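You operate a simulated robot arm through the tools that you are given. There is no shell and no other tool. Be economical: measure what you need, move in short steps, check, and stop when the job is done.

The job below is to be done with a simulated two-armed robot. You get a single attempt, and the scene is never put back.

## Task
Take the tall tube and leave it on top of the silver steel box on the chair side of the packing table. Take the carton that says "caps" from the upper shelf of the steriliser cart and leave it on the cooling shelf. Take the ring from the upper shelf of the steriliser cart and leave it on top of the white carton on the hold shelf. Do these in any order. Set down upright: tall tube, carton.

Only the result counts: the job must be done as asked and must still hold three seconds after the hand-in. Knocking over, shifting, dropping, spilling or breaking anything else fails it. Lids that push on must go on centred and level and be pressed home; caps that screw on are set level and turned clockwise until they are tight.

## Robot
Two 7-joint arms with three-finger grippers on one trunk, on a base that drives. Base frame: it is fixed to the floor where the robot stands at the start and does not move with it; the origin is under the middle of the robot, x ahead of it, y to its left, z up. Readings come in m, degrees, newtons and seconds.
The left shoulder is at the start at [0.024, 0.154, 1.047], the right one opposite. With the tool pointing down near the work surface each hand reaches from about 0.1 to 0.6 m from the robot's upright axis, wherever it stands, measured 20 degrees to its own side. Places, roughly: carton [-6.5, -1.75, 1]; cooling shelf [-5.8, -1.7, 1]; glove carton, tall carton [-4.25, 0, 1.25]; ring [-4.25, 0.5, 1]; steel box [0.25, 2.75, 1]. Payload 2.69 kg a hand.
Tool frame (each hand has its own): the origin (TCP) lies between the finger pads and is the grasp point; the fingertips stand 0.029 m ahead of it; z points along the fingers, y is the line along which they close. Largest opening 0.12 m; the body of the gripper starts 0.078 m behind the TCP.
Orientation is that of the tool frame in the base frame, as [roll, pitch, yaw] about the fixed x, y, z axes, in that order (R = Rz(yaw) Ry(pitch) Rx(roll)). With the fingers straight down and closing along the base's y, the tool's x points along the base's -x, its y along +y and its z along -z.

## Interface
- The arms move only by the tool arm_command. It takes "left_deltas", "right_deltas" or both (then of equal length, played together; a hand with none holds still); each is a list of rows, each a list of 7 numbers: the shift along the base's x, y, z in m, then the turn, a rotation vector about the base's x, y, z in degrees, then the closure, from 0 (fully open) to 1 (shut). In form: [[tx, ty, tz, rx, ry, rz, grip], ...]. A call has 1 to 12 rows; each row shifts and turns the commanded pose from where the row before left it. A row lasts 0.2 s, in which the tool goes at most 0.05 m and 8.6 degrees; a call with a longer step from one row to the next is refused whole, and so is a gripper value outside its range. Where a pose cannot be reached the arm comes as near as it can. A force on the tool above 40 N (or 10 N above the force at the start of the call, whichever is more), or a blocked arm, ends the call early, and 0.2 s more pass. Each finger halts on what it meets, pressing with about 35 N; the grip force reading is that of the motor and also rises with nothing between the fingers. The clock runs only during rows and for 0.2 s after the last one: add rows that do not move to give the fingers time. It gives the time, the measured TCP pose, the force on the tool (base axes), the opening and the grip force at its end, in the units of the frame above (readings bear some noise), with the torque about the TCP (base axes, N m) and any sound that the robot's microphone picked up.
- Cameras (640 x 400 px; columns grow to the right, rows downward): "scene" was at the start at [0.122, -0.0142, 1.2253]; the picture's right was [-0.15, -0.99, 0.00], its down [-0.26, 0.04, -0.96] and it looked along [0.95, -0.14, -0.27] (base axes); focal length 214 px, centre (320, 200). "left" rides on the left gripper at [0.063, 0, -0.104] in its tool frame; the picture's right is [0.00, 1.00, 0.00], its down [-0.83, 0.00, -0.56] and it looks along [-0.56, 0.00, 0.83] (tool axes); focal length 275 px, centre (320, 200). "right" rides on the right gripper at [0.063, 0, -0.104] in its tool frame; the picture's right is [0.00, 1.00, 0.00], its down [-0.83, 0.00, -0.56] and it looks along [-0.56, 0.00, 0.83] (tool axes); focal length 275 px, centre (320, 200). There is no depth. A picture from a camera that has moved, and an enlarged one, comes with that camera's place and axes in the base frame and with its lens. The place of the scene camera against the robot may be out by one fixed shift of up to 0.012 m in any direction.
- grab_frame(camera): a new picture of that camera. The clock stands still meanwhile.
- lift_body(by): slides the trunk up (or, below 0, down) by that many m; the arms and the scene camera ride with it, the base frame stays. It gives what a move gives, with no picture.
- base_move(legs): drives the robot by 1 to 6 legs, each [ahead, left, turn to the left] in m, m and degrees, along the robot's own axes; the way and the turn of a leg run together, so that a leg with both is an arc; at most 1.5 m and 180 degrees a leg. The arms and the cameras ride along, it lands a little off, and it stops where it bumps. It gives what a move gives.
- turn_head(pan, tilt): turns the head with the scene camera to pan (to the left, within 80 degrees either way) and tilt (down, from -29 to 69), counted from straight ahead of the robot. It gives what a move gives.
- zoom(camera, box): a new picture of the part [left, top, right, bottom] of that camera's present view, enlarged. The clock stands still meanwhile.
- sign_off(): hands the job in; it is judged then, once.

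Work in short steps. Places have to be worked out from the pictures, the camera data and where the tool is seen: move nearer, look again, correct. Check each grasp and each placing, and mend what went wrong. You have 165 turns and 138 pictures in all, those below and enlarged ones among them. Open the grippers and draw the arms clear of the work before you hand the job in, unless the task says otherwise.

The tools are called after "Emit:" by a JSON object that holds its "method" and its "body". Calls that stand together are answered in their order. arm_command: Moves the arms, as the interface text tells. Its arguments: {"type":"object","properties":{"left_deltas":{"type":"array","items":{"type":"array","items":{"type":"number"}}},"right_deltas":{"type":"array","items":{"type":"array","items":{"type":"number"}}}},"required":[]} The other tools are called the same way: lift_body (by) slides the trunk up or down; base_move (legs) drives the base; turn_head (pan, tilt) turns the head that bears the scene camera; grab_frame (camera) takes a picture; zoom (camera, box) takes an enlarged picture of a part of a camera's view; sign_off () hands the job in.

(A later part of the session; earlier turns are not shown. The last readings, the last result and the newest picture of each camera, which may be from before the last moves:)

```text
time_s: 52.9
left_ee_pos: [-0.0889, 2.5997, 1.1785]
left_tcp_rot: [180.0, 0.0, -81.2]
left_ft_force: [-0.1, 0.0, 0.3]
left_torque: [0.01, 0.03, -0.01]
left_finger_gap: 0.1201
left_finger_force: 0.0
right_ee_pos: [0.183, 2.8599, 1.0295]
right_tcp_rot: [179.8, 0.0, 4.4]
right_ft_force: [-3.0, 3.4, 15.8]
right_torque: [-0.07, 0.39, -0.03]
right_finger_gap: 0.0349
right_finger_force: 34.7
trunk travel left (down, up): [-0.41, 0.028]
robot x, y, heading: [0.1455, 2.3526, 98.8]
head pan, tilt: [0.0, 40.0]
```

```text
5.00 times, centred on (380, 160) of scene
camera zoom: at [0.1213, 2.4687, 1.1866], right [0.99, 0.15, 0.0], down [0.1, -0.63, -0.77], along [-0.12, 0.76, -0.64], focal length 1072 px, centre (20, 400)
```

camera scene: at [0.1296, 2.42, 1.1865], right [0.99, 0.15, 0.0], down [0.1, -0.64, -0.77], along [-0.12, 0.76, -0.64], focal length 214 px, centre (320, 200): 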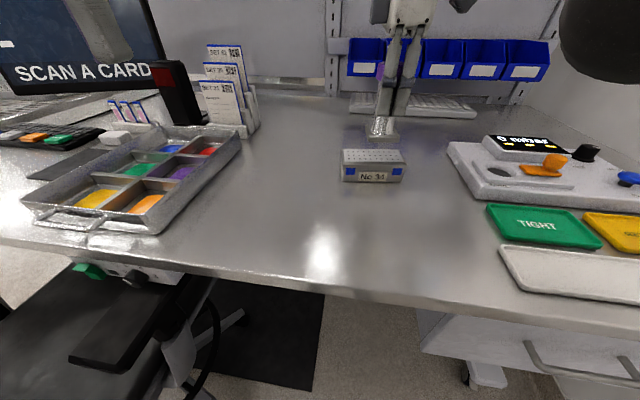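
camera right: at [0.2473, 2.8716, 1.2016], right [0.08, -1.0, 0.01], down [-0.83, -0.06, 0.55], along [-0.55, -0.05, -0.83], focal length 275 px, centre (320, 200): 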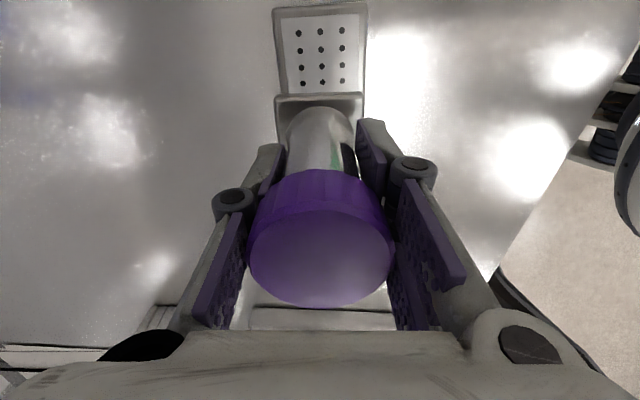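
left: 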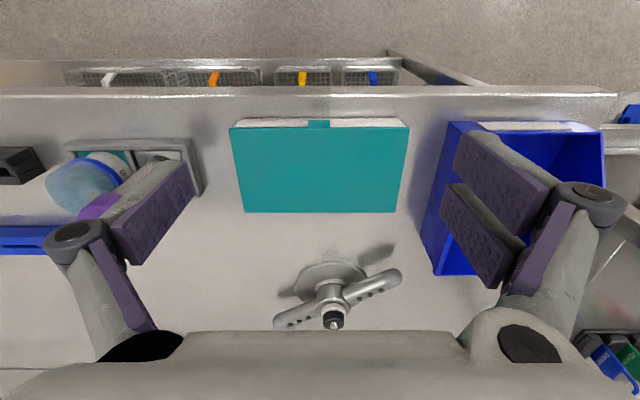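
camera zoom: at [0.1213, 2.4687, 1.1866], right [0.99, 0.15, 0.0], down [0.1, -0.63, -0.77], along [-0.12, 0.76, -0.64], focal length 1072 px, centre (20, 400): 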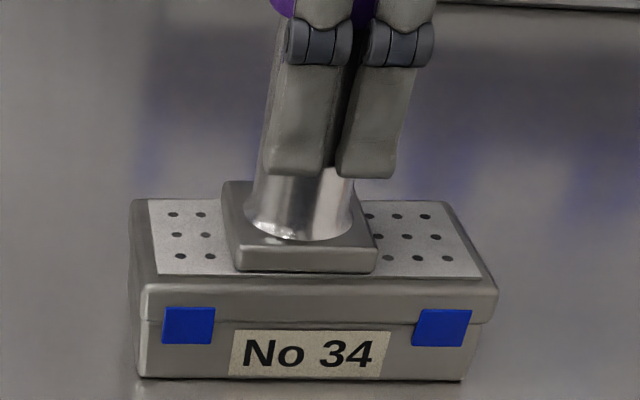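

The foot now sits centred on the lid and the box is unmoved. I release and rise straight up.

Emit:
{"method": "arm_command", "body": {"right_deltas": [[0, 0, 0.001, 0, 0, 0, 1], [0, 0, 0, 0, 0, 0, 0.6], [0, 0, 0, 0, 0, 0, 0.2], [0, 0, 0, 0, 0, 0, 0.2], [0, 0, 0, 0, 0, 0, 0.2], [0, 0, 0.02, 0, 0, 0, 0.2], [0, 0, 0.03, 0, 0, 0, 0.2], [0, 0, 0.03, 0, 0, 0, 0.2], [0, 0, 0.04, 0, 0, 0, 0.2], [0, 0, 0.03, 0, 0, 0, 0.2]]}}

Emit:
{"method": "zoom", "body": {"camera": "scene", "box": [300, 40, 460, 200]}}

```text
time_s: 55.0
left_ee_pos: [-0.09, 2.5998, 1.1805]
left_tcp_rot: [-179.9, 0.1, -81.2]
left_ft_force: [-0.2, 0.4, -0.5]
left_torque: [0.0, 0.01, 0.01]
left_finger_gap: 0.1201
left_finger_force: 0.1
right_ee_pos: [0.1794, 2.8557, 1.116]
right_tcp_rot: [179.8, 0.0, 4.4]
right_ft_force: [0.5, 0.4, 0.1]
right_torque: [-0.02, 0.04, 0.0]
right_finger_gap: 0.0959
right_finger_force: 0.1
right hand out of reach, approached as far as the arm can: row 9, 10
trunk travel left (down, up): [-0.41, 0.028]
robot x, y, heading: [0.1406, 2.3468, 98.9]
head pan, tilt: [0.0, 40.0]
```

```text
2.50 times, centred on (380, 120) of scene
camera zoom: at [0.122, 2.4696, 1.1863], right [0.99, 0.15, 0.0], down [0.1, -0.64, -0.77], along [-0.12, 0.76, -0.64], focal length 536 px, centre (170, 400)
```

zoom: 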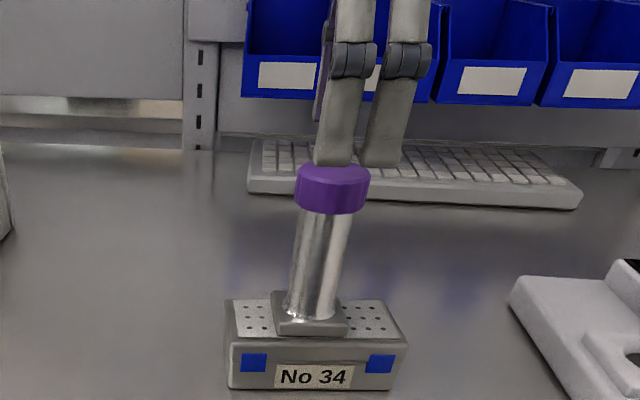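

The tube stands upright. The arm is at its height limit, so I raise the trunk to clear the cap.

Emit:
{"method": "lift_body", "body": {"by": 0.027}}

Emit:
{"method": "grab_frame", "body": {"camera": "right"}}

Emit:
{"method": "zoom", "body": {"camera": "scene", "box": [300, 40, 460, 200]}}

```text
time_s: 55.8
left_ee_pos: [-0.0901, 2.6016, 1.2048]
left_tcp_rot: [-179.9, -0.1, -81.2]
left_ft_force: [0.1, 0.4, -0.3]
left_torque: [-0.1, -0.01, 0.01]
left_finger_gap: 0.12
left_finger_force: 0.0
right_ee_pos: [0.1846, 2.8216, 1.2011]
right_tcp_rot: [-173.1, 0.5, 4.4]
right_ft_force: [-0.3, 0.4, -0.8]
right_torque: [-0.05, -0.02, 0.02]
right_finger_gap: 0.0959
right_finger_force: 0.1
trunk travel left (down, up): [-0.437, 0.001]
robot x, y, heading: [0.1461, 2.3533, 98.7]
head pan, tilt: [0.0, 40.0]
```

```text
103 pictures are left
camera right: at [0.2485, 2.8141, 1.304], right [0.08, -0.99, -0.12], down [-0.82, -0.13, 0.56], along [-0.57, 0.05, -0.82], focal length 275 px, centre (320, 200)
```

right: 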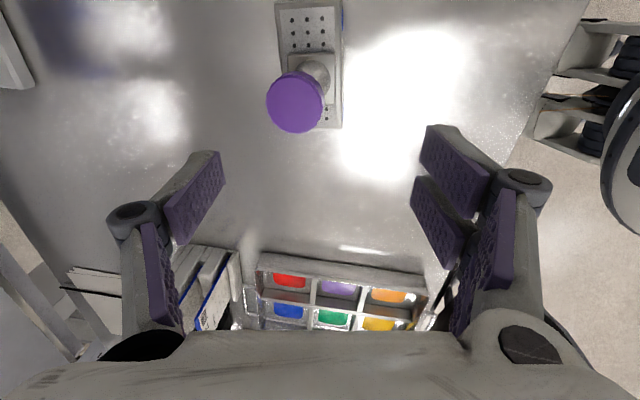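

```text
2.50 times, centred on (380, 120) of scene
camera zoom: at [0.1267, 2.4379, 1.2143], right [0.99, 0.15, 0.0], down [0.1, -0.64, -0.77], along [-0.12, 0.76, -0.64], focal length 536 px, centre (170, 400)
```

zoom: 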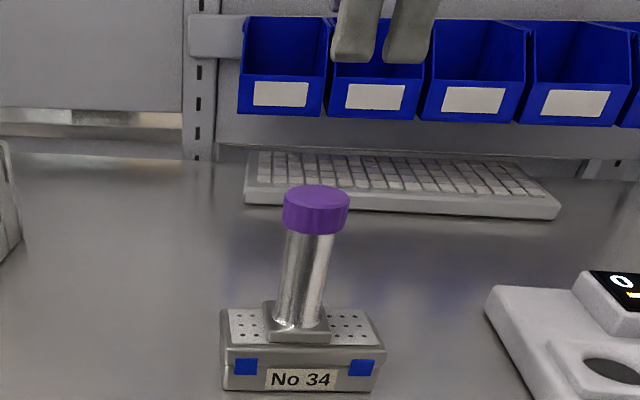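

The tube stands alone on the box and the hand is clear. I draw the right hand back and reverse to open floor, then turn to face -x.

Emit:
{"method": "arm_command", "body": {"right_deltas": [[0.01, -0.04, 0.005, 0, 0, 0, 0.2], [0.01, -0.04, 0, 0, 0, 0, 0.2], [0.01, -0.04, 0, 0, 0, 0, 0.2], [0.01, -0.04, 0, 0, 0, 0, 0.2]]}}

Emit:
{"method": "base_move", "body": {"legs": [[-0.65, 0, 0], [0, 0.6, -8], [0, 0, 90]]}}

Emit:
{"method": "turn_head", "body": {"pan": 0, "tilt": 12}}

Emit:
{"method": "grab_frame", "body": {"camera": "scene"}}

```text
time_s: 56.8
left_ee_pos: [-0.0886, 2.5989, 1.2062]
left_tcp_rot: [-179.9, 0.1, -81.2]
left_ft_force: [-0.7, -0.5, -0.8]
left_torque: [0.04, -0.01, 0.02]
left_finger_gap: 0.1203
left_finger_force: 0.2
right_ee_pos: [0.2208, 2.6602, 1.2051]
right_tcp_rot: [-172.7, 0.5, 4.4]
right_ft_force: [0.0, 0.4, 0.0]
right_torque: [-0.02, 0.02, 0.0]
right_finger_gap: 0.0958
right_finger_force: 0.1
trunk travel left (down, up): [-0.437, 0.001]
robot x, y, heading: [0.1465, 2.3479, 98.9]
head pan, tilt: [0.0, 40.0]
```

```text
time_s: 68.9
left_ee_pos: [-0.6294, 1.4485, 1.2058]
left_tcp_rot: [-179.9, 0.1, 0.0]
left_ft_force: [0.2, 0.2, 0.3]
left_torque: [0.0, 0.01, 0.01]
left_finger_gap: 0.1203
left_finger_force: 0.2
right_ee_pos: [-0.6405, 1.7647, 1.2039]
right_tcp_rot: [-173.0, 0.5, 85.6]
right_ft_force: [0.8, 0.1, 0.0]
right_torque: [-0.02, 0.03, -0.03]
right_finger_gap: 0.0959
right_finger_force: 0.0
trunk travel left (down, up): [-0.437, 0.001]
robot x, y, heading: [-0.347, 1.6439, 180.0]
head pan, tilt: [0.0, 40.0]
```

```text
time_s: 69.8
left_ee_pos: [-0.6288, 1.447, 1.2063]
left_tcp_rot: [-179.9, 0.1, 0.0]
left_ft_force: [-0.4, -0.9, -0.2]
left_torque: [-0.01, 0.01, -0.04]
left_finger_gap: 0.1199
left_finger_force: 0.2
right_ee_pos: [-0.6407, 1.7648, 1.205]
right_tcp_rot: [-172.9, 0.4, 85.5]
right_ft_force: [-0.3, -1.3, 0.5]
right_torque: [0.03, 0.04, -0.02]
right_finger_gap: 0.0961
right_finger_force: 0.0
trunk travel left (down, up): [-0.437, 0.001]
robot x, y, heading: [-0.3455, 1.6415, 180.3]
head pan, tilt: [0.0, 12.0]
```

```text
101 pictures are left
camera scene: at [-0.4487, 1.6431, 1.2588], right [0.0, 1.0, 0.0], down [0.21, 0.0, -0.98], along [-0.98, 0.0, -0.21], focal length 214 px, centre (320, 200)
```

scene: 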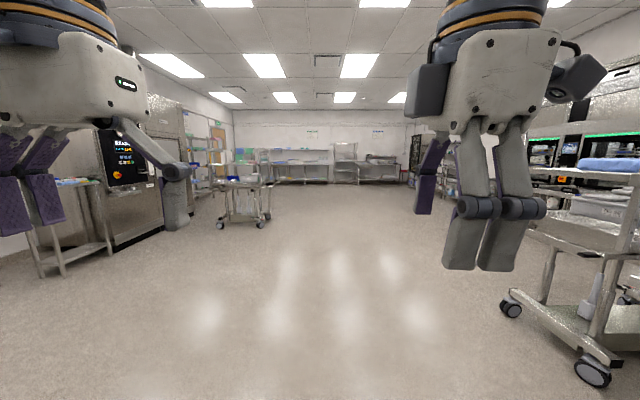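

A cart lies ahead left around (-4.3, 0.2), near the listed ring and cartons. I zoom in on that area.

Emit:
{"method": "zoom", "body": {"camera": "scene", "box": [170, 120, 310, 240]}}

Emit:
{"method": "zoom", "body": {"camera": "scene", "box": [0, 100, 200, 280]}}

```text
3.33 times, centred on (240, 180) of scene
camera zoom: at [-0.4487, 1.6431, 1.2588], right [0.0, 1.0, 0.0], down [0.21, 0.0, -0.98], along [-0.98, 0.0, -0.21], focal length 715 px, centre (587, 267)
```

zoom: 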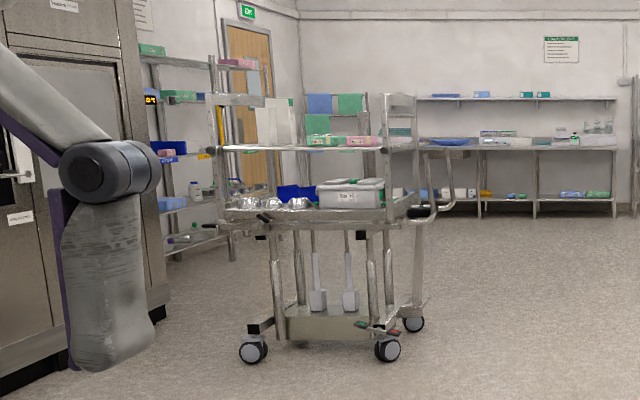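

```text
2.22 times, centred on (100, 190) of scene
camera zoom: at [-0.4487, 1.6431, 1.2588], right [0.0, 1.0, 0.0], down [0.21, 0.0, -0.98], along [-0.98, 0.0, -0.21], focal length 477 px, centre (809, 222)
```

zoom: 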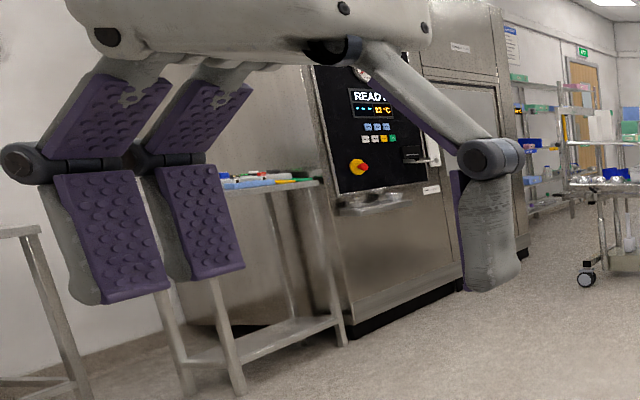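

I drive towards that cart for a closer look.

Emit:
{"method": "base_move", "body": {"legs": [[1.45, 0.3, 0], [1.2, 0.3, 0]]}}

Emit:
{"method": "turn_head", "body": {"pan": 25, "tilt": 10}}

Emit:
{"method": "grab_frame", "body": {"camera": "scene"}}

```text
time_s: 82.9
left_ee_pos: [-3.258, 0.8533, 1.2064]
left_tcp_rot: [-180.0, 0.2, -0.3]
left_ft_force: [0.1, 0.1, 0.1]
left_torque: [0.01, 0.01, 0.03]
left_finger_gap: 0.1199
left_finger_force: 0.1
right_ee_pos: [-3.2697, 1.1707, 1.2033]
right_tcp_rot: [-172.9, 0.4, 85.3]
right_ft_force: [0.2, -0.8, -0.2]
right_torque: [-0.02, -0.02, 0.0]
right_finger_gap: 0.0963
right_finger_force: 0.1
trunk travel left (down, up): [-0.437, 0.001]
robot x, y, heading: [-2.9726, 1.0475, 179.6]
head pan, tilt: [0.0, 12.0]
```

```text
time_s: 83.8
left_ee_pos: [-3.2574, 0.8539, 1.2063]
left_tcp_rot: [-179.9, 0.1, -0.3]
left_ft_force: [0.1, 0.7, 0.0]
left_torque: [-0.02, 0.01, -0.01]
left_finger_gap: 0.1201
left_finger_force: 0.1
right_ee_pos: [-3.269, 1.1706, 1.2038]
right_tcp_rot: [-173.0, 0.5, 85.3]
right_ft_force: [-0.9, -0.1, 0.3]
right_torque: [0.03, 0.03, -0.02]
right_finger_gap: 0.096
right_finger_force: 0.0
trunk travel left (down, up): [-0.437, 0.001]
robot x, y, heading: [-2.9739, 1.0459, 179.6]
head pan, tilt: [25.0, 10.0]
```

```text
98 pictures are left
camera scene: at [-3.0684, 1.0088, 1.2621], right [-0.42, 0.91, 0.0], down [0.16, 0.07, -0.98], along [-0.9, -0.41, -0.17], focal length 214 px, centre (320, 200)
```

scene: 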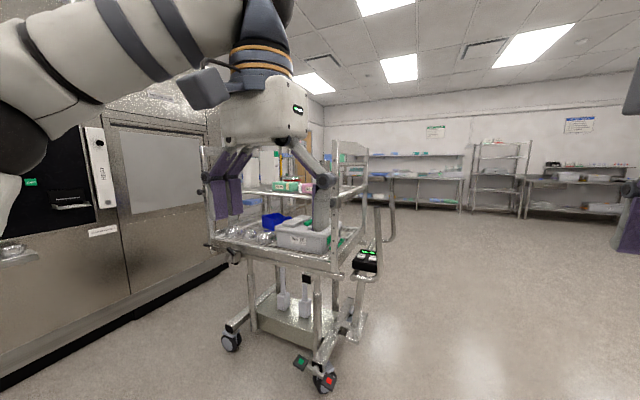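

I zoom in on the cart's decks and the far shelves.

Emit:
{"method": "zoom", "body": {"camera": "scene", "box": [195, 130, 395, 280]}}

Emit:
{"method": "zoom", "body": {"camera": "scene", "box": [330, 120, 640, 230]}}

```text
2.67 times, centred on (295, 205) of scene
camera zoom: at [-3.0684, 1.0088, 1.2621], right [-0.42, 0.91, 0.0], down [0.16, 0.07, -0.98], along [-0.9, -0.41, -0.17], focal length 572 px, centre (387, 187)
```

zoom: 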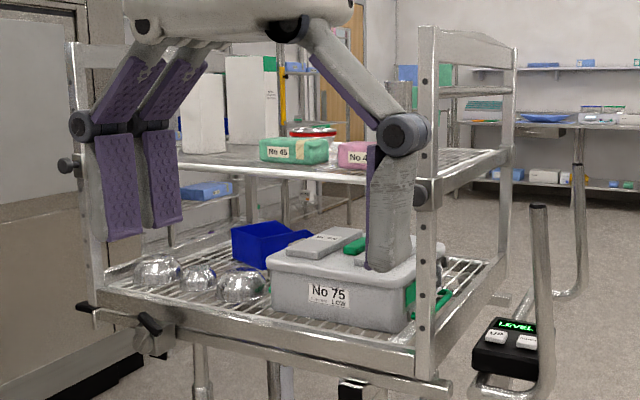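

```text
2.06 times, centred on (485, 175) of scene
camera zoom: at [-3.0684, 1.0088, 1.2621], right [-0.42, 0.91, 0.0], down [0.16, 0.07, -0.98], along [-0.9, -0.41, -0.17], focal length 443 px, centre (-21, 252)
```

zoom: 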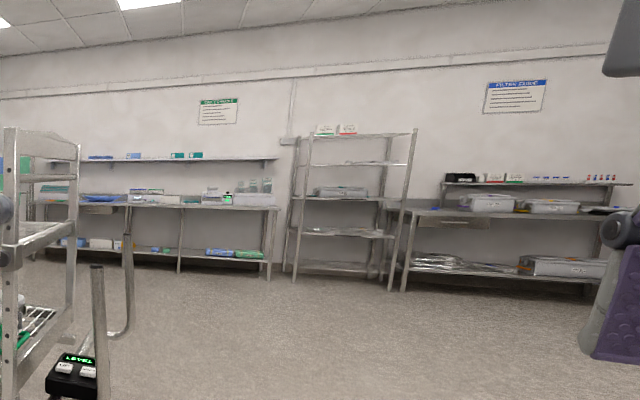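

The cart carries silver parts and a No 75 container on its deck, and white cartons, coloured packs and a red-silver item on the shelf above. I move in front of it for a clearer look, tucking the left arm outward.

Emit:
{"method": "base_move", "body": {"legs": [[0.2, 0.75, 0]]}}

Emit:
{"method": "turn_head", "body": {"pan": 0, "tilt": 15}}

Emit:
{"method": "grab_frame", "body": {"camera": "scene"}}

```text
time_s: 89.9
left_ee_pos: [-3.4572, 0.1132, 1.206]
left_tcp_rot: [-179.9, 0.1, 0.1]
left_ft_force: [1.3, -0.3, 0.7]
left_torque: [-0.01, 0.0, -0.02]
left_finger_gap: 0.1199
left_finger_force: 0.0
right_ee_pos: [-3.4715, 0.4304, 1.2041]
right_tcp_rot: [-173.0, 0.4, 85.5]
right_ft_force: [-1.0, -0.3, -1.0]
right_torque: [-0.04, 0.02, 0.02]
right_finger_gap: 0.096
right_finger_force: 0.1
trunk travel left (down, up): [-0.437, 0.001]
robot x, y, heading: [-3.1775, 0.3111, -180.2]
head pan, tilt: [25.0, 10.0]
```

```text
time_s: 90.8
left_ee_pos: [-3.4579, 0.1147, 1.2061]
left_tcp_rot: [-179.9, 0.1, 0.0]
left_ft_force: [0.2, 0.0, -0.8]
left_torque: [0.0, -0.01, -0.02]
left_finger_gap: 0.12
left_finger_force: 0.1
right_ee_pos: [-3.4714, 0.4303, 1.2034]
right_tcp_rot: [-172.9, 0.5, 85.7]
right_ft_force: [0.5, 0.4, 0.4]
right_torque: [0.02, 0.01, -0.01]
right_finger_gap: 0.0959
right_finger_force: 0.1
trunk travel left (down, up): [-0.437, 0.001]
robot x, y, heading: [-3.1772, 0.3147, -179.9]
head pan, tilt: [0.0, 15.0]
```

```text
95 pictures are left
camera scene: at [-3.2788, 0.3093, 1.254], right [0.0, 1.0, 0.0], down [0.26, 0.0, -0.97], along [-0.97, 0.0, -0.26], focal length 214 px, centre (320, 200)
```

scene: 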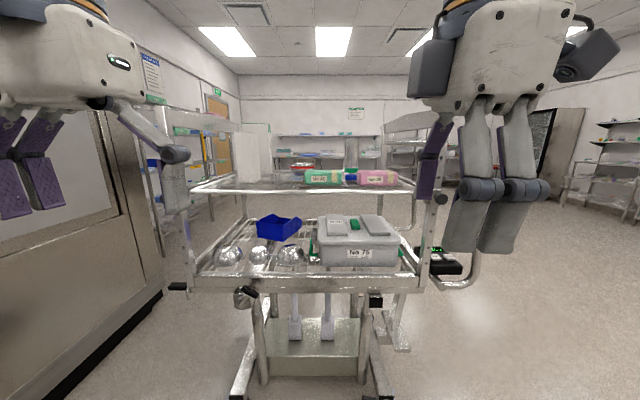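

Emit:
{"method": "zoom", "body": {"camera": "scene", "box": [170, 110, 450, 290]}}

Emit:
{"method": "zoom", "body": {"camera": "scene", "box": [220, 120, 320, 200]}}

```text
2.22 times, centred on (310, 200) of scene
camera zoom: at [-3.2788, 0.3093, 1.254], right [0.0, 1.0, 0.0], down [0.26, 0.0, -0.97], along [-0.97, 0.0, -0.26], focal length 477 px, centre (342, 200)
```

zoom: 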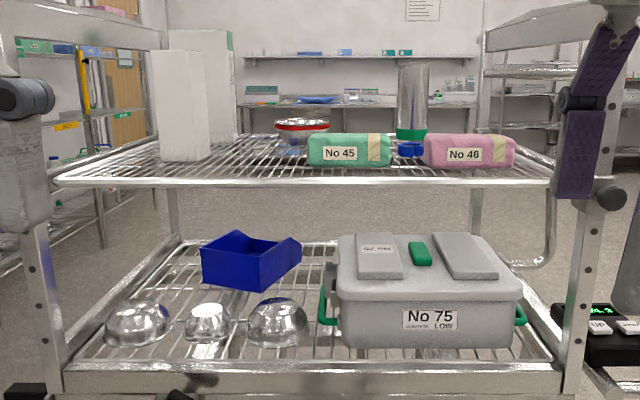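

```text
5.00 times, centred on (270, 160) of scene
camera zoom: at [-3.2788, 0.3093, 1.254], right [0.0, 1.0, 0.0], down [0.26, 0.0, -0.97], along [-0.97, 0.0, -0.26], focal length 1072 px, centre (570, 400)
```

zoom: 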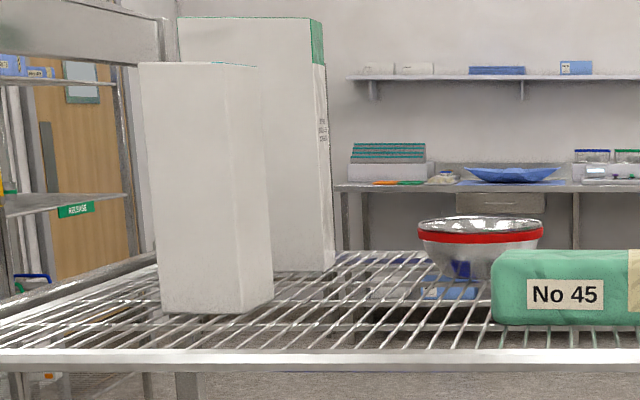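

The upper shelf holds two white cartons, a blue ring between No 45 and No 46, a bowl and a steel cylinder; this is the steriliser cart. I must find which carton says "caps", so I go round to the cart's side to read the other faces.

Emit:
{"method": "base_move", "body": {"legs": [[0.1, -1.3, 0], [1.0, 0, 0], [0, 0, 90]]}}

Emit:
{"method": "grab_frame", "body": {"camera": "scene"}}

```text
time_s: 109.5
left_ee_pos: [-4.0891, 1.2924, 1.2056]
left_tcp_rot: [-179.9, 0.1, 92.4]
left_ft_force: [-1.2, 0.5, -0.5]
left_torque: [0.0, 0.0, 0.01]
left_finger_gap: 0.1202
left_finger_force: 0.1
right_ee_pos: [-4.4049, 1.267, 1.2039]
right_tcp_rot: [-172.9, 0.5, 177.9]
right_ft_force: [0.1, -1.0, 1.0]
right_torque: [0.01, -0.03, 0.0]
right_finger_gap: 0.0959
right_finger_force: 0.1
trunk travel left (down, up): [-0.437, 0.001]
robot x, y, heading: [-4.2918, 1.5683, -87.5]
head pan, tilt: [0.0, 15.0]
```

```text
92 pictures are left
camera scene: at [-4.2986, 1.4703, 1.254], right [-1.0, -0.04, 0.0], down [-0.01, 0.26, -0.97], along [0.04, -0.97, -0.26], focal length 214 px, centre (320, 200)
```

scene: 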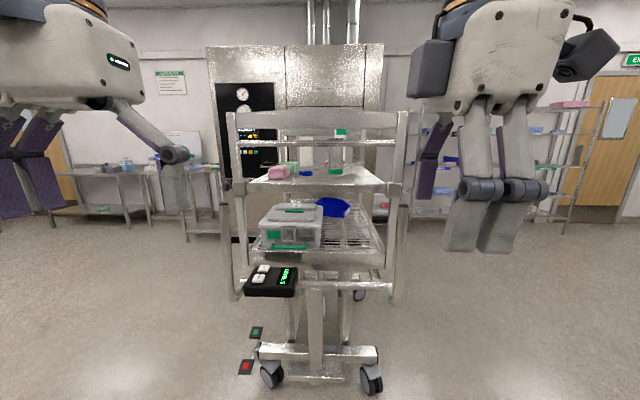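

Emit:
{"method": "zoom", "body": {"camera": "scene", "box": [240, 110, 400, 210]}}

Emit:
{"method": "zoom", "body": {"camera": "scene", "box": [390, 70, 640, 230]}}

```text
4.00 times, centred on (320, 160) of scene
camera zoom: at [-4.2986, 1.4703, 1.254], right [-1.0, -0.04, 0.0], down [-0.01, 0.26, -0.97], along [0.04, -0.97, -0.26], focal length 858 px, centre (320, 360)
```

zoom: 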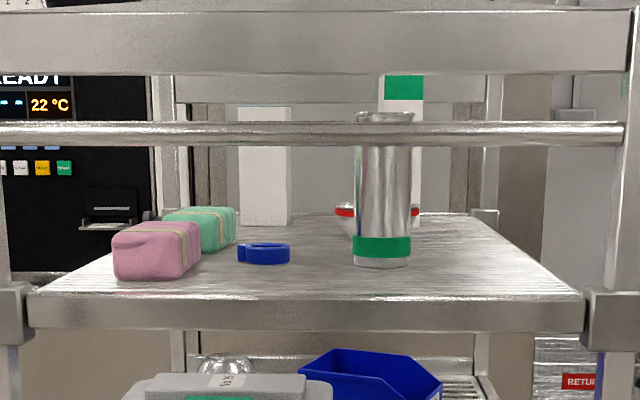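

```text
2.50 times, centred on (515, 150) of scene
camera zoom: at [-4.2986, 1.4703, 1.254], right [-1.0, -0.04, 0.0], down [-0.01, 0.26, -0.97], along [0.04, -0.97, -0.26], focal length 536 px, centre (-168, 325)
```

zoom: 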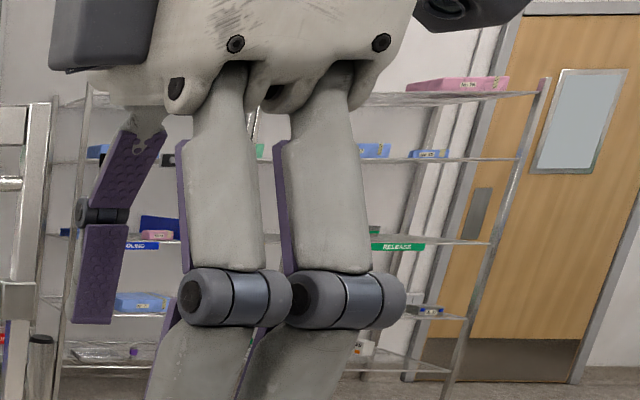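

Neither +y face says "caps". I go to the far (-x) side of the cart, first looking at the shelving from a clearer spot.

Emit:
{"method": "base_move", "body": {"legs": [[0, -1.2, -2], [1.1, 0, 0]]}}

Emit:
{"method": "turn_head", "body": {"pan": 0, "tilt": 12}}

Emit:
{"method": "grab_frame", "body": {"camera": "scene"}}

Emit:
{"method": "turn_head", "body": {"pan": 72, "tilt": 12}}

Emit:
{"method": "grab_frame", "body": {"camera": "scene"}}

```text
time_s: 124.0
left_ee_pos: [-5.2608, 0.233, 1.2063]
left_tcp_rot: [-179.9, 0.1, 92.9]
left_ft_force: [-0.4, 0.1, -0.6]
left_torque: [0.02, 0.02, 0.0]
left_finger_gap: 0.1199
left_finger_force: 0.0
right_ee_pos: [-5.5759, 0.2047, 1.2041]
right_tcp_rot: [-172.9, 0.5, 178.5]
right_ft_force: [0.2, 0.8, 0.1]
right_torque: [0.01, 0.02, 0.04]
right_finger_gap: 0.096
right_finger_force: 0.0
trunk travel left (down, up): [-0.437, 0.001]
robot x, y, heading: [-5.4713, 0.5044, -87.0]
head pan, tilt: [0.0, 15.0]
```

```text
time_s: 124.6
left_ee_pos: [-5.2615, 0.2328, 1.2066]
left_tcp_rot: [-179.9, 0.1, 92.8]
left_ft_force: [0.8, 0.0, -1.0]
left_torque: [-0.01, 0.01, 0.0]
left_finger_gap: 0.1198
left_finger_force: 0.1
right_ee_pos: [-5.5765, 0.204, 1.2046]
right_tcp_rot: [-172.9, 0.5, 178.4]
right_ft_force: [0.1, -0.4, -0.2]
right_torque: [-0.04, 0.02, 0.0]
right_finger_gap: 0.0962
right_finger_force: 0.0
trunk travel left (down, up): [-0.437, 0.001]
robot x, y, heading: [-5.4696, 0.5128, -86.9]
head pan, tilt: [0.0, 12.0]
```

```text
89 pictures are left
camera scene: at [-5.4717, 0.4086, 1.2589], right [-1.0, -0.05, 0.0], down [-0.01, 0.21, -0.98], along [0.05, -0.98, -0.21], focal length 214 px, centre (320, 200)
```

scene: 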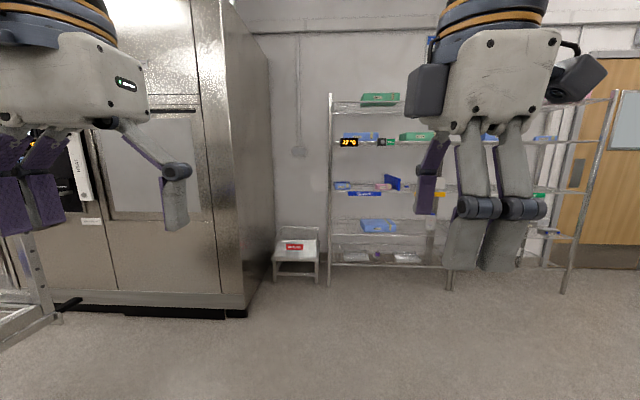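

```text
time_s: 126.0
left_ee_pos: [-5.2605, 0.2332, 1.2067]
left_tcp_rot: [-179.9, 0.1, 92.8]
left_ft_force: [0.9, 0.3, -0.1]
left_torque: [0.03, -0.03, 0.0]
left_finger_gap: 0.12
left_finger_force: 0.1
right_ee_pos: [-5.5764, 0.2036, 1.2044]
right_tcp_rot: [-172.9, 0.5, 178.5]
right_ft_force: [-0.3, 0.1, -0.4]
right_torque: [0.01, -0.01, 0.0]
right_finger_gap: 0.0958
right_finger_force: 0.1
trunk travel left (down, up): [-0.437, 0.001]
robot x, y, heading: [-5.4693, 0.507, -87.0]
head pan, tilt: [72.0, 12.0]
```

```text
88 pictures are left
camera scene: at [-5.3864, 0.4774, 1.2589], right [-0.26, -0.97, 0.0], down [-0.2, 0.05, -0.98], along [0.94, -0.26, -0.21], focal length 214 px, centre (320, 200)
```

scene: 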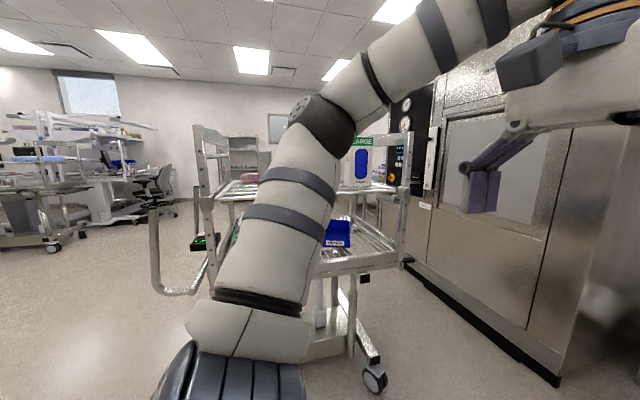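

Emit:
{"method": "zoom", "body": {"camera": "scene", "box": [330, 120, 430, 200]}}

Emit:
{"method": "turn_head", "body": {"pan": 0, "tilt": 12}}

Emit:
{"method": "zoom", "body": {"camera": "scene", "box": [320, 80, 460, 190]}}

Emit:
{"method": "zoom", "body": {"camera": "scene", "box": [320, 165, 460, 275]}}

```text
5.00 times, centred on (380, 160) of scene
camera zoom: at [-5.3864, 0.4774, 1.2589], right [-0.26, -0.97, 0.0], down [-0.2, 0.05, -0.98], along [0.94, -0.26, -0.21], focal length 1072 px, centre (20, 400)
```

zoom: 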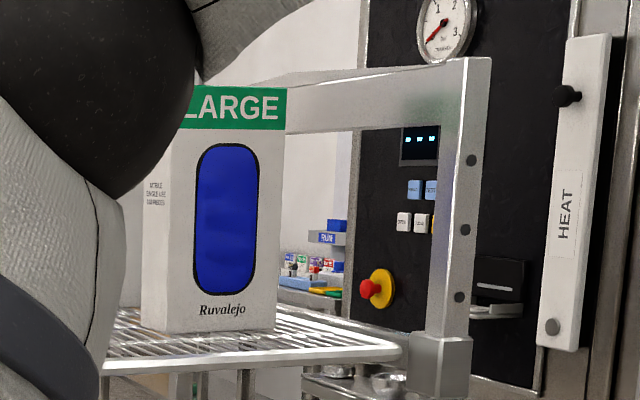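

```text
time_s: 127.5
left_ee_pos: [-5.2614, 0.2333, 1.2067]
left_tcp_rot: [-179.9, 0.1, 92.9]
left_ft_force: [-0.3, 0.6, 0.1]
left_torque: [0.02, -0.02, 0.0]
left_finger_gap: 0.1199
left_finger_force: 0.1
right_ee_pos: [-5.576, 0.2043, 1.2043]
right_tcp_rot: [-172.9, 0.5, 178.4]
right_ft_force: [-0.5, -0.3, -0.5]
right_torque: [0.02, -0.02, 0.01]
right_finger_gap: 0.0958
right_finger_force: 0.0
trunk travel left (down, up): [-0.437, 0.001]
robot x, y, heading: [-5.4681, 0.5076, -87.3]
head pan, tilt: [0.0, 12.0]
```

```text
3.64 times, centred on (390, 135) of scene
camera zoom: at [-5.4716, 0.4087, 1.2589], right [-1.0, -0.05, 0.0], down [-0.01, 0.21, -0.98], along [0.05, -0.98, -0.21], focal length 780 px, centre (66, 436)
```

zoom: 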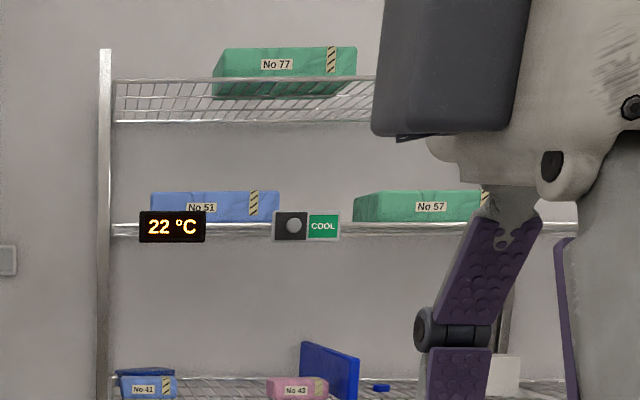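

```text
3.64 times, centred on (390, 220) of scene
camera zoom: at [-5.4716, 0.4087, 1.2589], right [-1.0, -0.05, 0.0], down [-0.01, 0.21, -0.98], along [0.05, -0.98, -0.21], focal length 780 px, centre (66, 127)
```

zoom: 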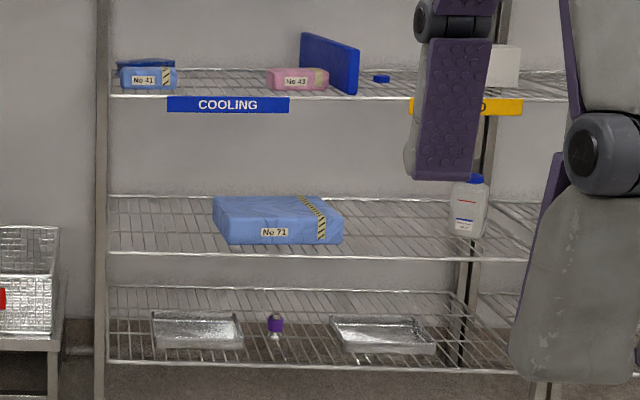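

The big carton says LARGE (gloves), so the slim tall carton is the caps one, and I'll check its label once lifted. The shelving shows a COOLING shelf and, right of the divider, the HOLD shelf with a white carton. I go back to the cart's front.

Emit:
{"method": "base_move", "body": {"legs": [[-1.1, 0, -3], [0, 1.0, 0], [0, 1.05, 0], [0, 0, -90], [0, 1.25, 0]]}}

Emit:
{"method": "turn_head", "body": {"pan": 0, "tilt": 20}}

Emit:
{"method": "grab_frame", "body": {"camera": "scene"}}

```text
time_s: 162.4
left_ee_pos: [-3.6437, 0.1608, 1.2067]
left_tcp_rot: [-179.9, 0.1, 2.7]
left_ft_force: [0.1, -1.1, 0.5]
left_torque: [0.0, -0.01, -0.03]
left_finger_gap: 0.12
left_finger_force: 0.1
right_ee_pos: [-3.6719, 0.4758, 1.2035]
right_tcp_rot: [-172.9, 0.4, 88.2]
right_ft_force: [0.3, 0.0, -0.1]
right_torque: [-0.01, 0.03, -0.02]
right_finger_gap: 0.0964
right_finger_force: 0.1
trunk travel left (down, up): [-0.437, 0.001]
robot x, y, heading: [-3.3717, 0.3676, -177.2]
head pan, tilt: [0.0, 12.0]
```

```text
time_s: 163.1
left_ee_pos: [-3.6427, 0.1608, 1.2067]
left_tcp_rot: [-179.9, 0.1, 2.7]
left_ft_force: [-0.5, 0.1, 0.4]
left_torque: [-0.01, -0.04, -0.02]
left_finger_gap: 0.1199
left_finger_force: 0.1
right_ee_pos: [-3.6713, 0.4773, 1.2062]
right_tcp_rot: [-172.9, 0.5, 88.3]
right_ft_force: [-0.2, 0.4, -0.2]
right_torque: [0.01, 0.0, 0.02]
right_finger_gap: 0.0963
right_finger_force: 0.0
trunk travel left (down, up): [-0.437, 0.001]
robot x, y, heading: [-3.3706, 0.3709, -176.9]
head pan, tilt: [0.0, 20.0]
```

```text
84 pictures are left
camera scene: at [-3.4729, 0.3643, 1.2459], right [-0.05, 1.0, 0.0], down [0.34, 0.02, -0.94], along [-0.94, -0.04, -0.34], focal length 214 px, centre (320, 200)
```

scene: 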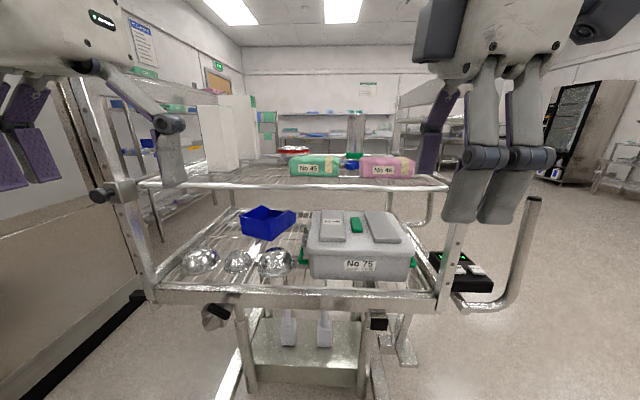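

I zoom in on the upper deck to locate the tall carton and ring.

Emit:
{"method": "zoom", "body": {"camera": "scene", "box": [140, 90, 300, 200]}}

Emit:
{"method": "zoom", "body": {"camera": "scene", "box": [270, 100, 450, 210]}}

```text
3.64 times, centred on (220, 145) of scene
camera zoom: at [-3.4729, 0.3643, 1.2459], right [-0.05, 1.0, 0.0], down [0.34, 0.02, -0.94], along [-0.94, -0.04, -0.34], focal length 780 px, centre (684, 400)
```

zoom: 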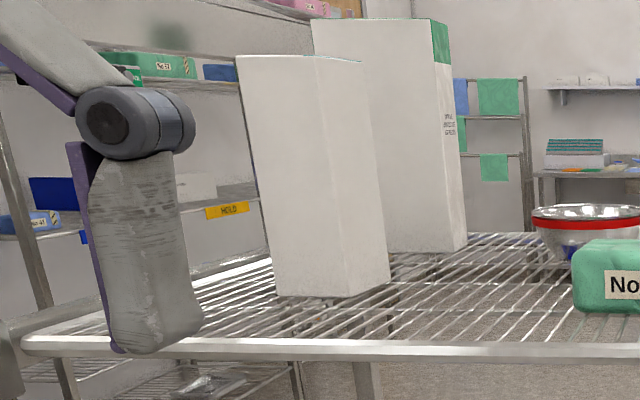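

```text
3.56 times, centred on (360, 155) of scene
camera zoom: at [-3.4729, 0.3643, 1.2459], right [-0.05, 1.0, 0.0], down [0.34, 0.02, -0.94], along [-0.94, -0.04, -0.34], focal length 763 px, centre (178, 360)
```

zoom: 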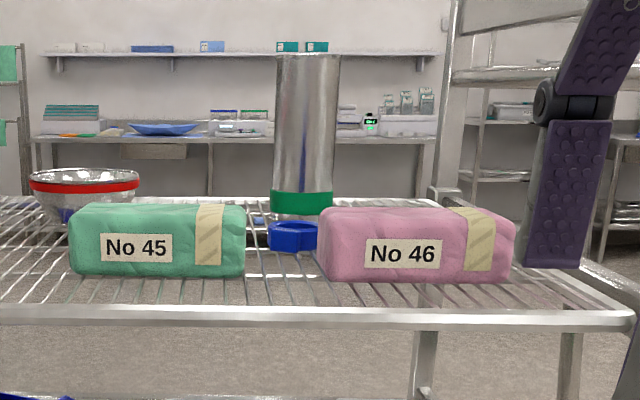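

The tall carton is at about (-4.17, 0.01), base z 1.097, 0.073 wide and 0.19 high; the ring is at about (-4.19, 0.44, 1.11). I take the carton with the left hand horizontal, so I back up a little and swing that hand to point forward.

Emit:
{"method": "base_move", "body": {"legs": [[-0.3, 0.12, -3]]}}

Emit:
{"method": "arm_command", "body": {"left_deltas": [[-0.025, 0, 0, 0, 8.2, 0, 0], [-0.025, 0, 0, 0, 8.2, 0, 0], [-0.025, 0, 0, 0, 8.2, 0, 0], [-0.025, 0, 0, 0, 8.2, 0, 0], [-0.025, 0, 0, 0, 8.2, 0, 0], [-0.025, 0, 0, 0, 8.2, 0, 0], [-0.02, 0, 0, 0, 8.2, 0, 0], [-0.02, 0, 0, 0, 8.2, 0, 0], [-0.02, 0, 0, 0, 8.2, 0, 0], [-0.02, 0, 0, 0, 8.2, 0, 0], [0, 0, 0, 0, 8, 0, 0]]}}

```text
time_s: 165.2
left_ee_pos: [-3.3529, 0.0627, 1.2069]
left_tcp_rot: [-179.9, 0.1, 0.1]
left_ft_force: [0.3, -0.1, 0.3]
left_torque: [0.06, 0.02, 0.04]
left_finger_gap: 0.1199
left_finger_force: 0.1
right_ee_pos: [-3.3672, 0.3782, 1.2038]
right_tcp_rot: [-172.9, 0.5, 85.6]
right_ft_force: [0.5, -0.2, 0.1]
right_torque: [0.02, 0.02, 0.0]
right_finger_gap: 0.0959
right_finger_force: 0.0
trunk travel left (down, up): [-0.437, 0.001]
robot x, y, heading: [-3.0678, 0.2571, -179.8]
head pan, tilt: [0.0, 20.0]
```

```text
time_s: 167.7
left_ee_pos: [-3.582, 0.0604, 1.2059]
left_tcp_rot: [-42.4, 89.7, 137.4]
left_ft_force: [0.9, 0.0, 0.3]
left_torque: [0.02, -0.01, 0.0]
left_finger_gap: 0.12
left_finger_force: 0.0
right_ee_pos: [-3.3671, 0.3799, 1.2034]
right_tcp_rot: [-173.1, 0.4, 85.7]
right_ft_force: [-0.4, -1.2, 0.3]
right_torque: [0.02, -0.02, 0.04]
right_finger_gap: 0.0964
right_finger_force: 0.0
trunk travel left (down, up): [-0.437, 0.001]
robot x, y, heading: [-3.0702, 0.2571, -180.1]
head pan, tilt: [0.0, 20.0]
```

The left hand points forward. I look through its camera at the carton, and raise it a bit in the same go.

Emit:
{"method": "arm_command", "body": {"left_deltas": [[-0.03, -0.01, 0.008, 0, 0, 0, 0], [-0.03, -0.01, 0.008, 0, 0, 0, 0], [-0.03, -0.01, 0.008, 0, 0, 0, 0], [0, 0, 0, 0, 0, 0, 0]]}}

Emit:
{"method": "grab_frame", "body": {"camera": "left"}}

Emit:
{"method": "grab_frame", "body": {"camera": "scene"}}

```text
time_s: 168.7
left_ee_pos: [-3.6717, 0.0293, 1.234]
left_tcp_rot: [-46.2, 89.8, 133.7]
left_ft_force: [0.3, 0.3, -1.1]
left_torque: [0.01, 0.02, -0.02]
left_finger_gap: 0.1204
left_finger_force: 0.0
right_ee_pos: [-3.3668, 0.3784, 1.2037]
right_tcp_rot: [-172.9, 0.5, 85.7]
right_ft_force: [0.3, 0.1, -0.6]
right_torque: [0.0, 0.01, -0.02]
right_finger_gap: 0.096
right_finger_force: 0.1
trunk travel left (down, up): [-0.437, 0.001]
robot x, y, heading: [-3.0719, 0.2573, -179.8]
head pan, tilt: [0.0, 20.0]
```

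```text
81 pictures are left
camera left: at [-3.5665, 0.0309, 1.17], right [0.0, -1.0, 0.0], down [0.56, 0.0, 0.83], along [-0.83, 0.0, 0.56], focal length 275 px, centre (320, 200)
```

left: 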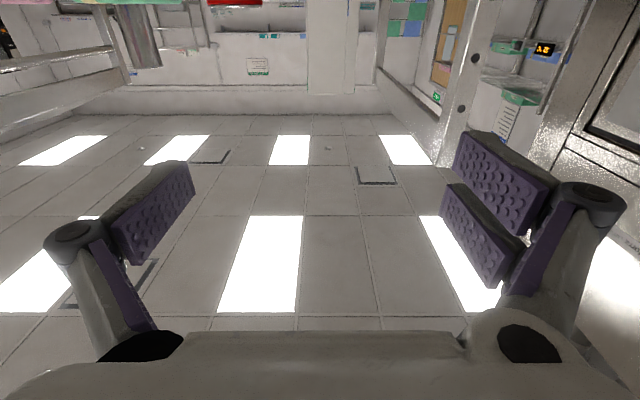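

```text
80 pictures are left
camera scene: at [-3.1732, 0.2575, 1.2459], right [0.0, 1.0, 0.0], down [0.34, 0.0, -0.94], along [-0.94, 0.0, -0.34], focal length 214 px, centre (320, 200)
```

scene: 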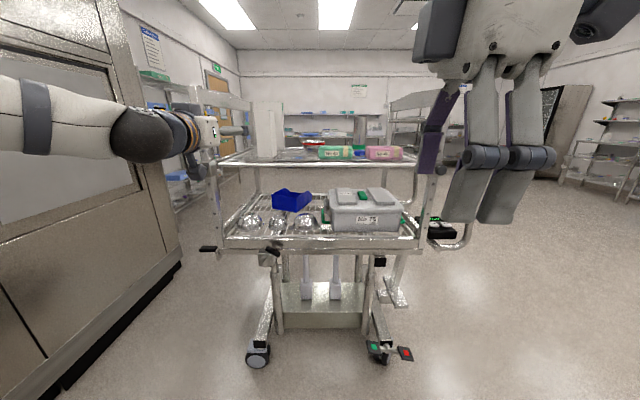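

I zoom in on the carton in both views.

Emit:
{"method": "zoom", "body": {"camera": "left", "box": [270, 0, 400, 120]}}

Emit:
{"method": "zoom", "body": {"camera": "scene", "box": [180, 80, 320, 190]}}

```text
3.33 times, centred on (335, 60) of left
camera zoom: at [-3.5665, 0.0309, 1.17], right [0.0, -1.0, 0.0], down [0.56, 0.0, 0.83], along [-0.83, 0.0, 0.56], focal length 918 px, centre (270, 667)
```

zoom: 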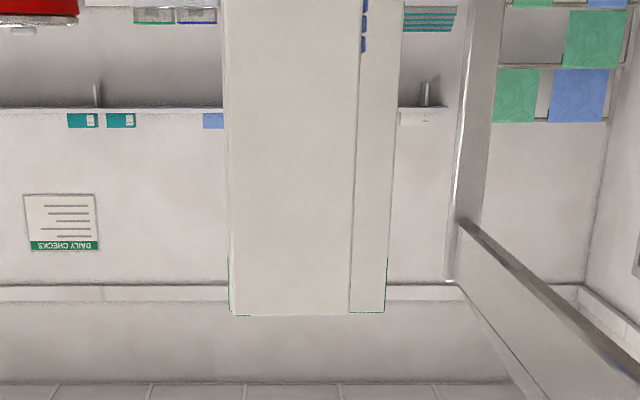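

```text
3.64 times, centred on (250, 135) of scene
camera zoom: at [-3.1732, 0.2575, 1.2459], right [0.0, 1.0, 0.0], down [0.34, 0.0, -0.94], along [-0.94, 0.0, -0.34], focal length 780 px, centre (574, 436)
```

zoom: 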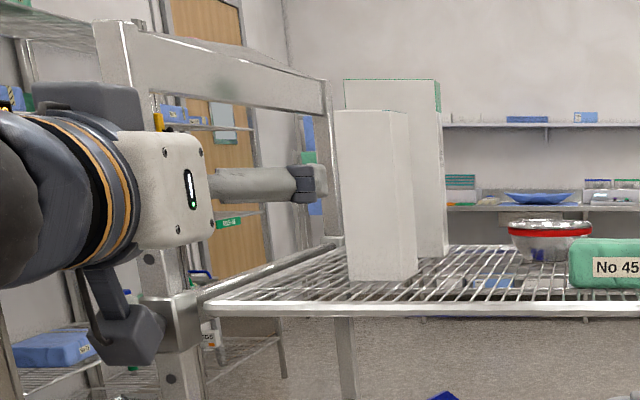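

The left hand lines up with the carton to about 1 cm (carton centre y about 0.019). I drive forward 0.3 m and correct y by −0.01.

Emit:
{"method": "base_move", "body": {"legs": [[0.3, 0, 0]]}}

Emit:
{"method": "grab_frame", "body": {"camera": "left"}}

Emit:
{"method": "zoom", "body": {"camera": "scene", "box": [140, 60, 300, 190]}}

```text
time_s: 170.7
left_ee_pos: [-3.9669, 0.0241, 1.2329]
left_tcp_rot: [-49.8, 89.7, 130.5]
left_ft_force: [-0.1, 0.1, 0.0]
left_torque: [-0.02, 0.0, 0.02]
left_finger_gap: 0.1201
left_finger_force: 0.1
right_ee_pos: [-3.6653, 0.3745, 1.2035]
right_tcp_rot: [-172.9, 0.5, 86.1]
right_ft_force: [0.4, 0.3, 0.6]
right_torque: [0.0, -0.02, 0.0]
right_finger_gap: 0.0958
right_finger_force: 0.0
trunk travel left (down, up): [-0.437, 0.001]
robot x, y, heading: [-3.3703, 0.2572, -179.5]
head pan, tilt: [0.0, 20.0]
```

```text
77 pictures are left
camera left: at [-3.8622, 0.026, 1.1698], right [0.01, -1.0, 0.0], down [0.56, 0.0, 0.83], along [-0.83, 0.0, 0.56], focal length 275 px, centre (320, 200)
```

left: 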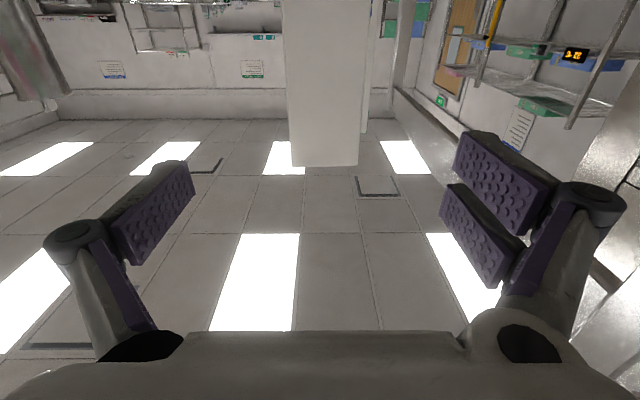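

```text
3.08 times, centred on (220, 125) of scene
camera zoom: at [-3.4708, 0.2554, 1.2459], right [-0.01, 1.0, 0.0], down [0.34, 0.0, -0.94], along [-0.94, -0.01, -0.34], focal length 660 px, centre (628, 431)
```

zoom: 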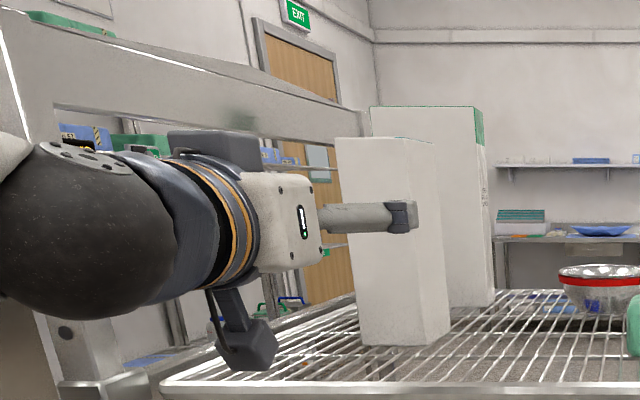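

The carton is centred at y about 0.02 between the open fingers. I drive 0.1 m more, then close the last stretch with the arm.

Emit:
{"method": "base_move", "body": {"legs": [[0.1, 0, -0.5]]}}

Emit:
{"method": "arm_command", "body": {"left_deltas": [[-0.02, -0.001, 0, 0, 0, 0, 0], [-0.02, -0.001, 0, 0, 0, 0, 0], [-0.02, 0, 0, 0, 0, 0, 0], [-0.02, 0, 0, 0, 0, 0, 0], [0, 0, 0, 0, 0, 0, 0]]}}

Emit:
{"method": "grab_frame", "body": {"camera": "left"}}

Emit:
{"method": "zoom", "body": {"camera": "scene", "box": [100, 60, 300, 220]}}

```text
time_s: 171.8
left_ee_pos: [-4.0638, 0.0296, 1.233]
left_tcp_rot: [-46.7, 89.8, 133.0]
left_ft_force: [-0.6, 0.0, -1.0]
left_torque: [0.01, 0.06, 0.0]
left_finger_gap: 0.1202
left_finger_force: 0.0
right_ee_pos: [-3.7591, 0.3766, 1.2038]
right_tcp_rot: [-172.9, 0.5, 85.6]
right_ft_force: [0.0, -0.3, 0.5]
right_torque: [0.01, -0.02, -0.03]
right_finger_gap: 0.096
right_finger_force: 0.1
trunk travel left (down, up): [-0.437, 0.001]
robot x, y, heading: [-3.4618, 0.2584, 179.8]
head pan, tilt: [0.0, 20.0]
```

```text
time_s: 173.0
left_ee_pos: [-4.1427, 0.0275, 1.2338]
left_tcp_rot: [-39.3, 89.8, 140.5]
left_ft_force: [-0.2, 0.1, 0.1]
left_torque: [0.0, 0.02, 0.01]
left_finger_gap: 0.1201
left_finger_force: 0.0
right_ee_pos: [-3.7572, 0.3787, 1.2052]
right_tcp_rot: [-173.0, 0.6, 85.5]
right_ft_force: [1.1, 0.5, 0.1]
right_torque: [-0.01, 0.01, -0.01]
right_finger_gap: 0.0958
right_finger_force: 0.1
trunk travel left (down, up): [-0.437, 0.001]
robot x, y, heading: [-3.461, 0.2531, 180.0]
head pan, tilt: [0.0, 20.0]
```

```text
75 pictures are left
camera left: at [-4.039, 0.0282, 1.1705], right [0.0, -1.0, 0.0], down [0.56, 0.0, 0.83], along [-0.83, 0.01, 0.56], focal length 275 px, centre (320, 200)
```

left: 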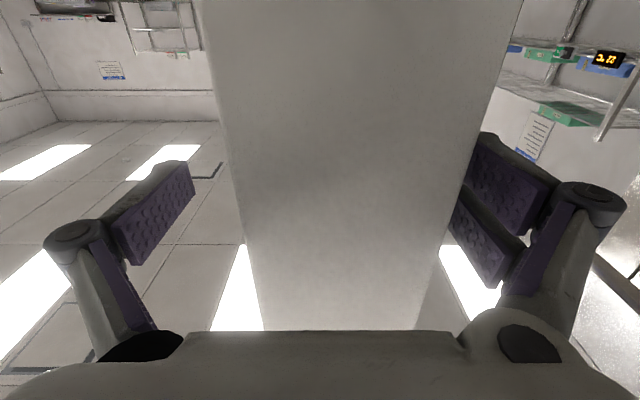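

```text
2.50 times, centred on (200, 140) of scene
camera zoom: at [-3.5645, 0.2559, 1.2459], right [0.0, 1.0, 0.0], down [0.34, 0.0, -0.94], along [-0.94, 0.0, -0.34], focal length 536 px, centre (620, 350)
```

zoom: 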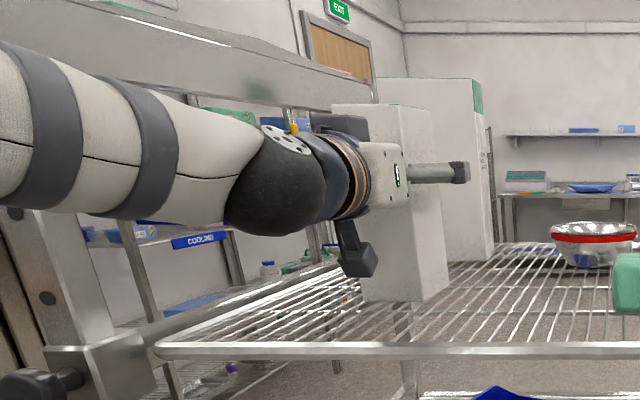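

The carton is between the fingers, slightly to −y. I go 2.5 cm further with −8 mm in y and close.

Emit:
{"method": "arm_command", "body": {"left_deltas": [[-0.012, -0.004, 0, 0, 0, 0, 0], [-0.012, -0.004, 0, 0, 0, 0, 0], [0, 0, 0, 0, 0, 0, 0.3], [0, 0, 0, 0, 0, 0, 0.6], [0, 0, 0, 0, 0, 0, 1], [0, 0, 0, 0, 0, 0, 1]]}}

Emit:
{"method": "grab_frame", "body": {"camera": "left"}}

```text
time_s: 174.4
left_ee_pos: [-4.1672, 0.0208, 1.2323]
left_tcp_rot: [-49.7, 89.7, 130.0]
left_ft_force: [1.0, -0.2, -0.2]
left_torque: [-0.15, -0.05, 0.02]
left_finger_gap: 0.0806
left_finger_force: 35.5
right_ee_pos: [-3.7569, 0.3776, 1.2034]
right_tcp_rot: [-172.8, 0.4, 85.5]
right_ft_force: [0.1, 0.5, 0.0]
right_torque: [-0.02, 0.0, 0.0]
right_finger_gap: 0.0959
right_finger_force: 0.1
trunk travel left (down, up): [-0.437, 0.001]
robot x, y, heading: [-3.4642, 0.2592, 179.9]
head pan, tilt: [0.0, 20.0]
```

```text
73 pictures are left
camera left: at [-4.0641, 0.0209, 1.1693], right [0.0, -1.0, 0.0], down [0.56, 0.0, 0.83], along [-0.83, 0.01, 0.56], focal length 275 px, centre (320, 200)
```

left: 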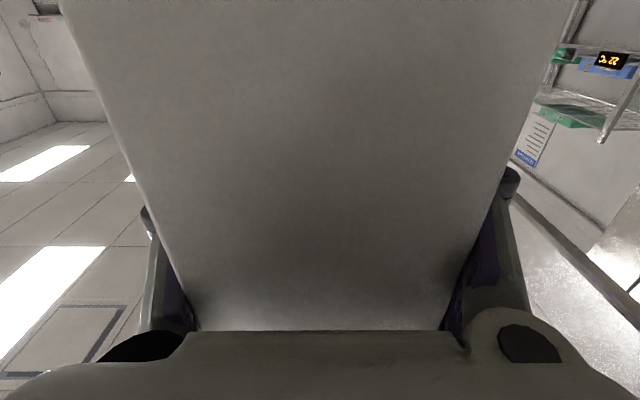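

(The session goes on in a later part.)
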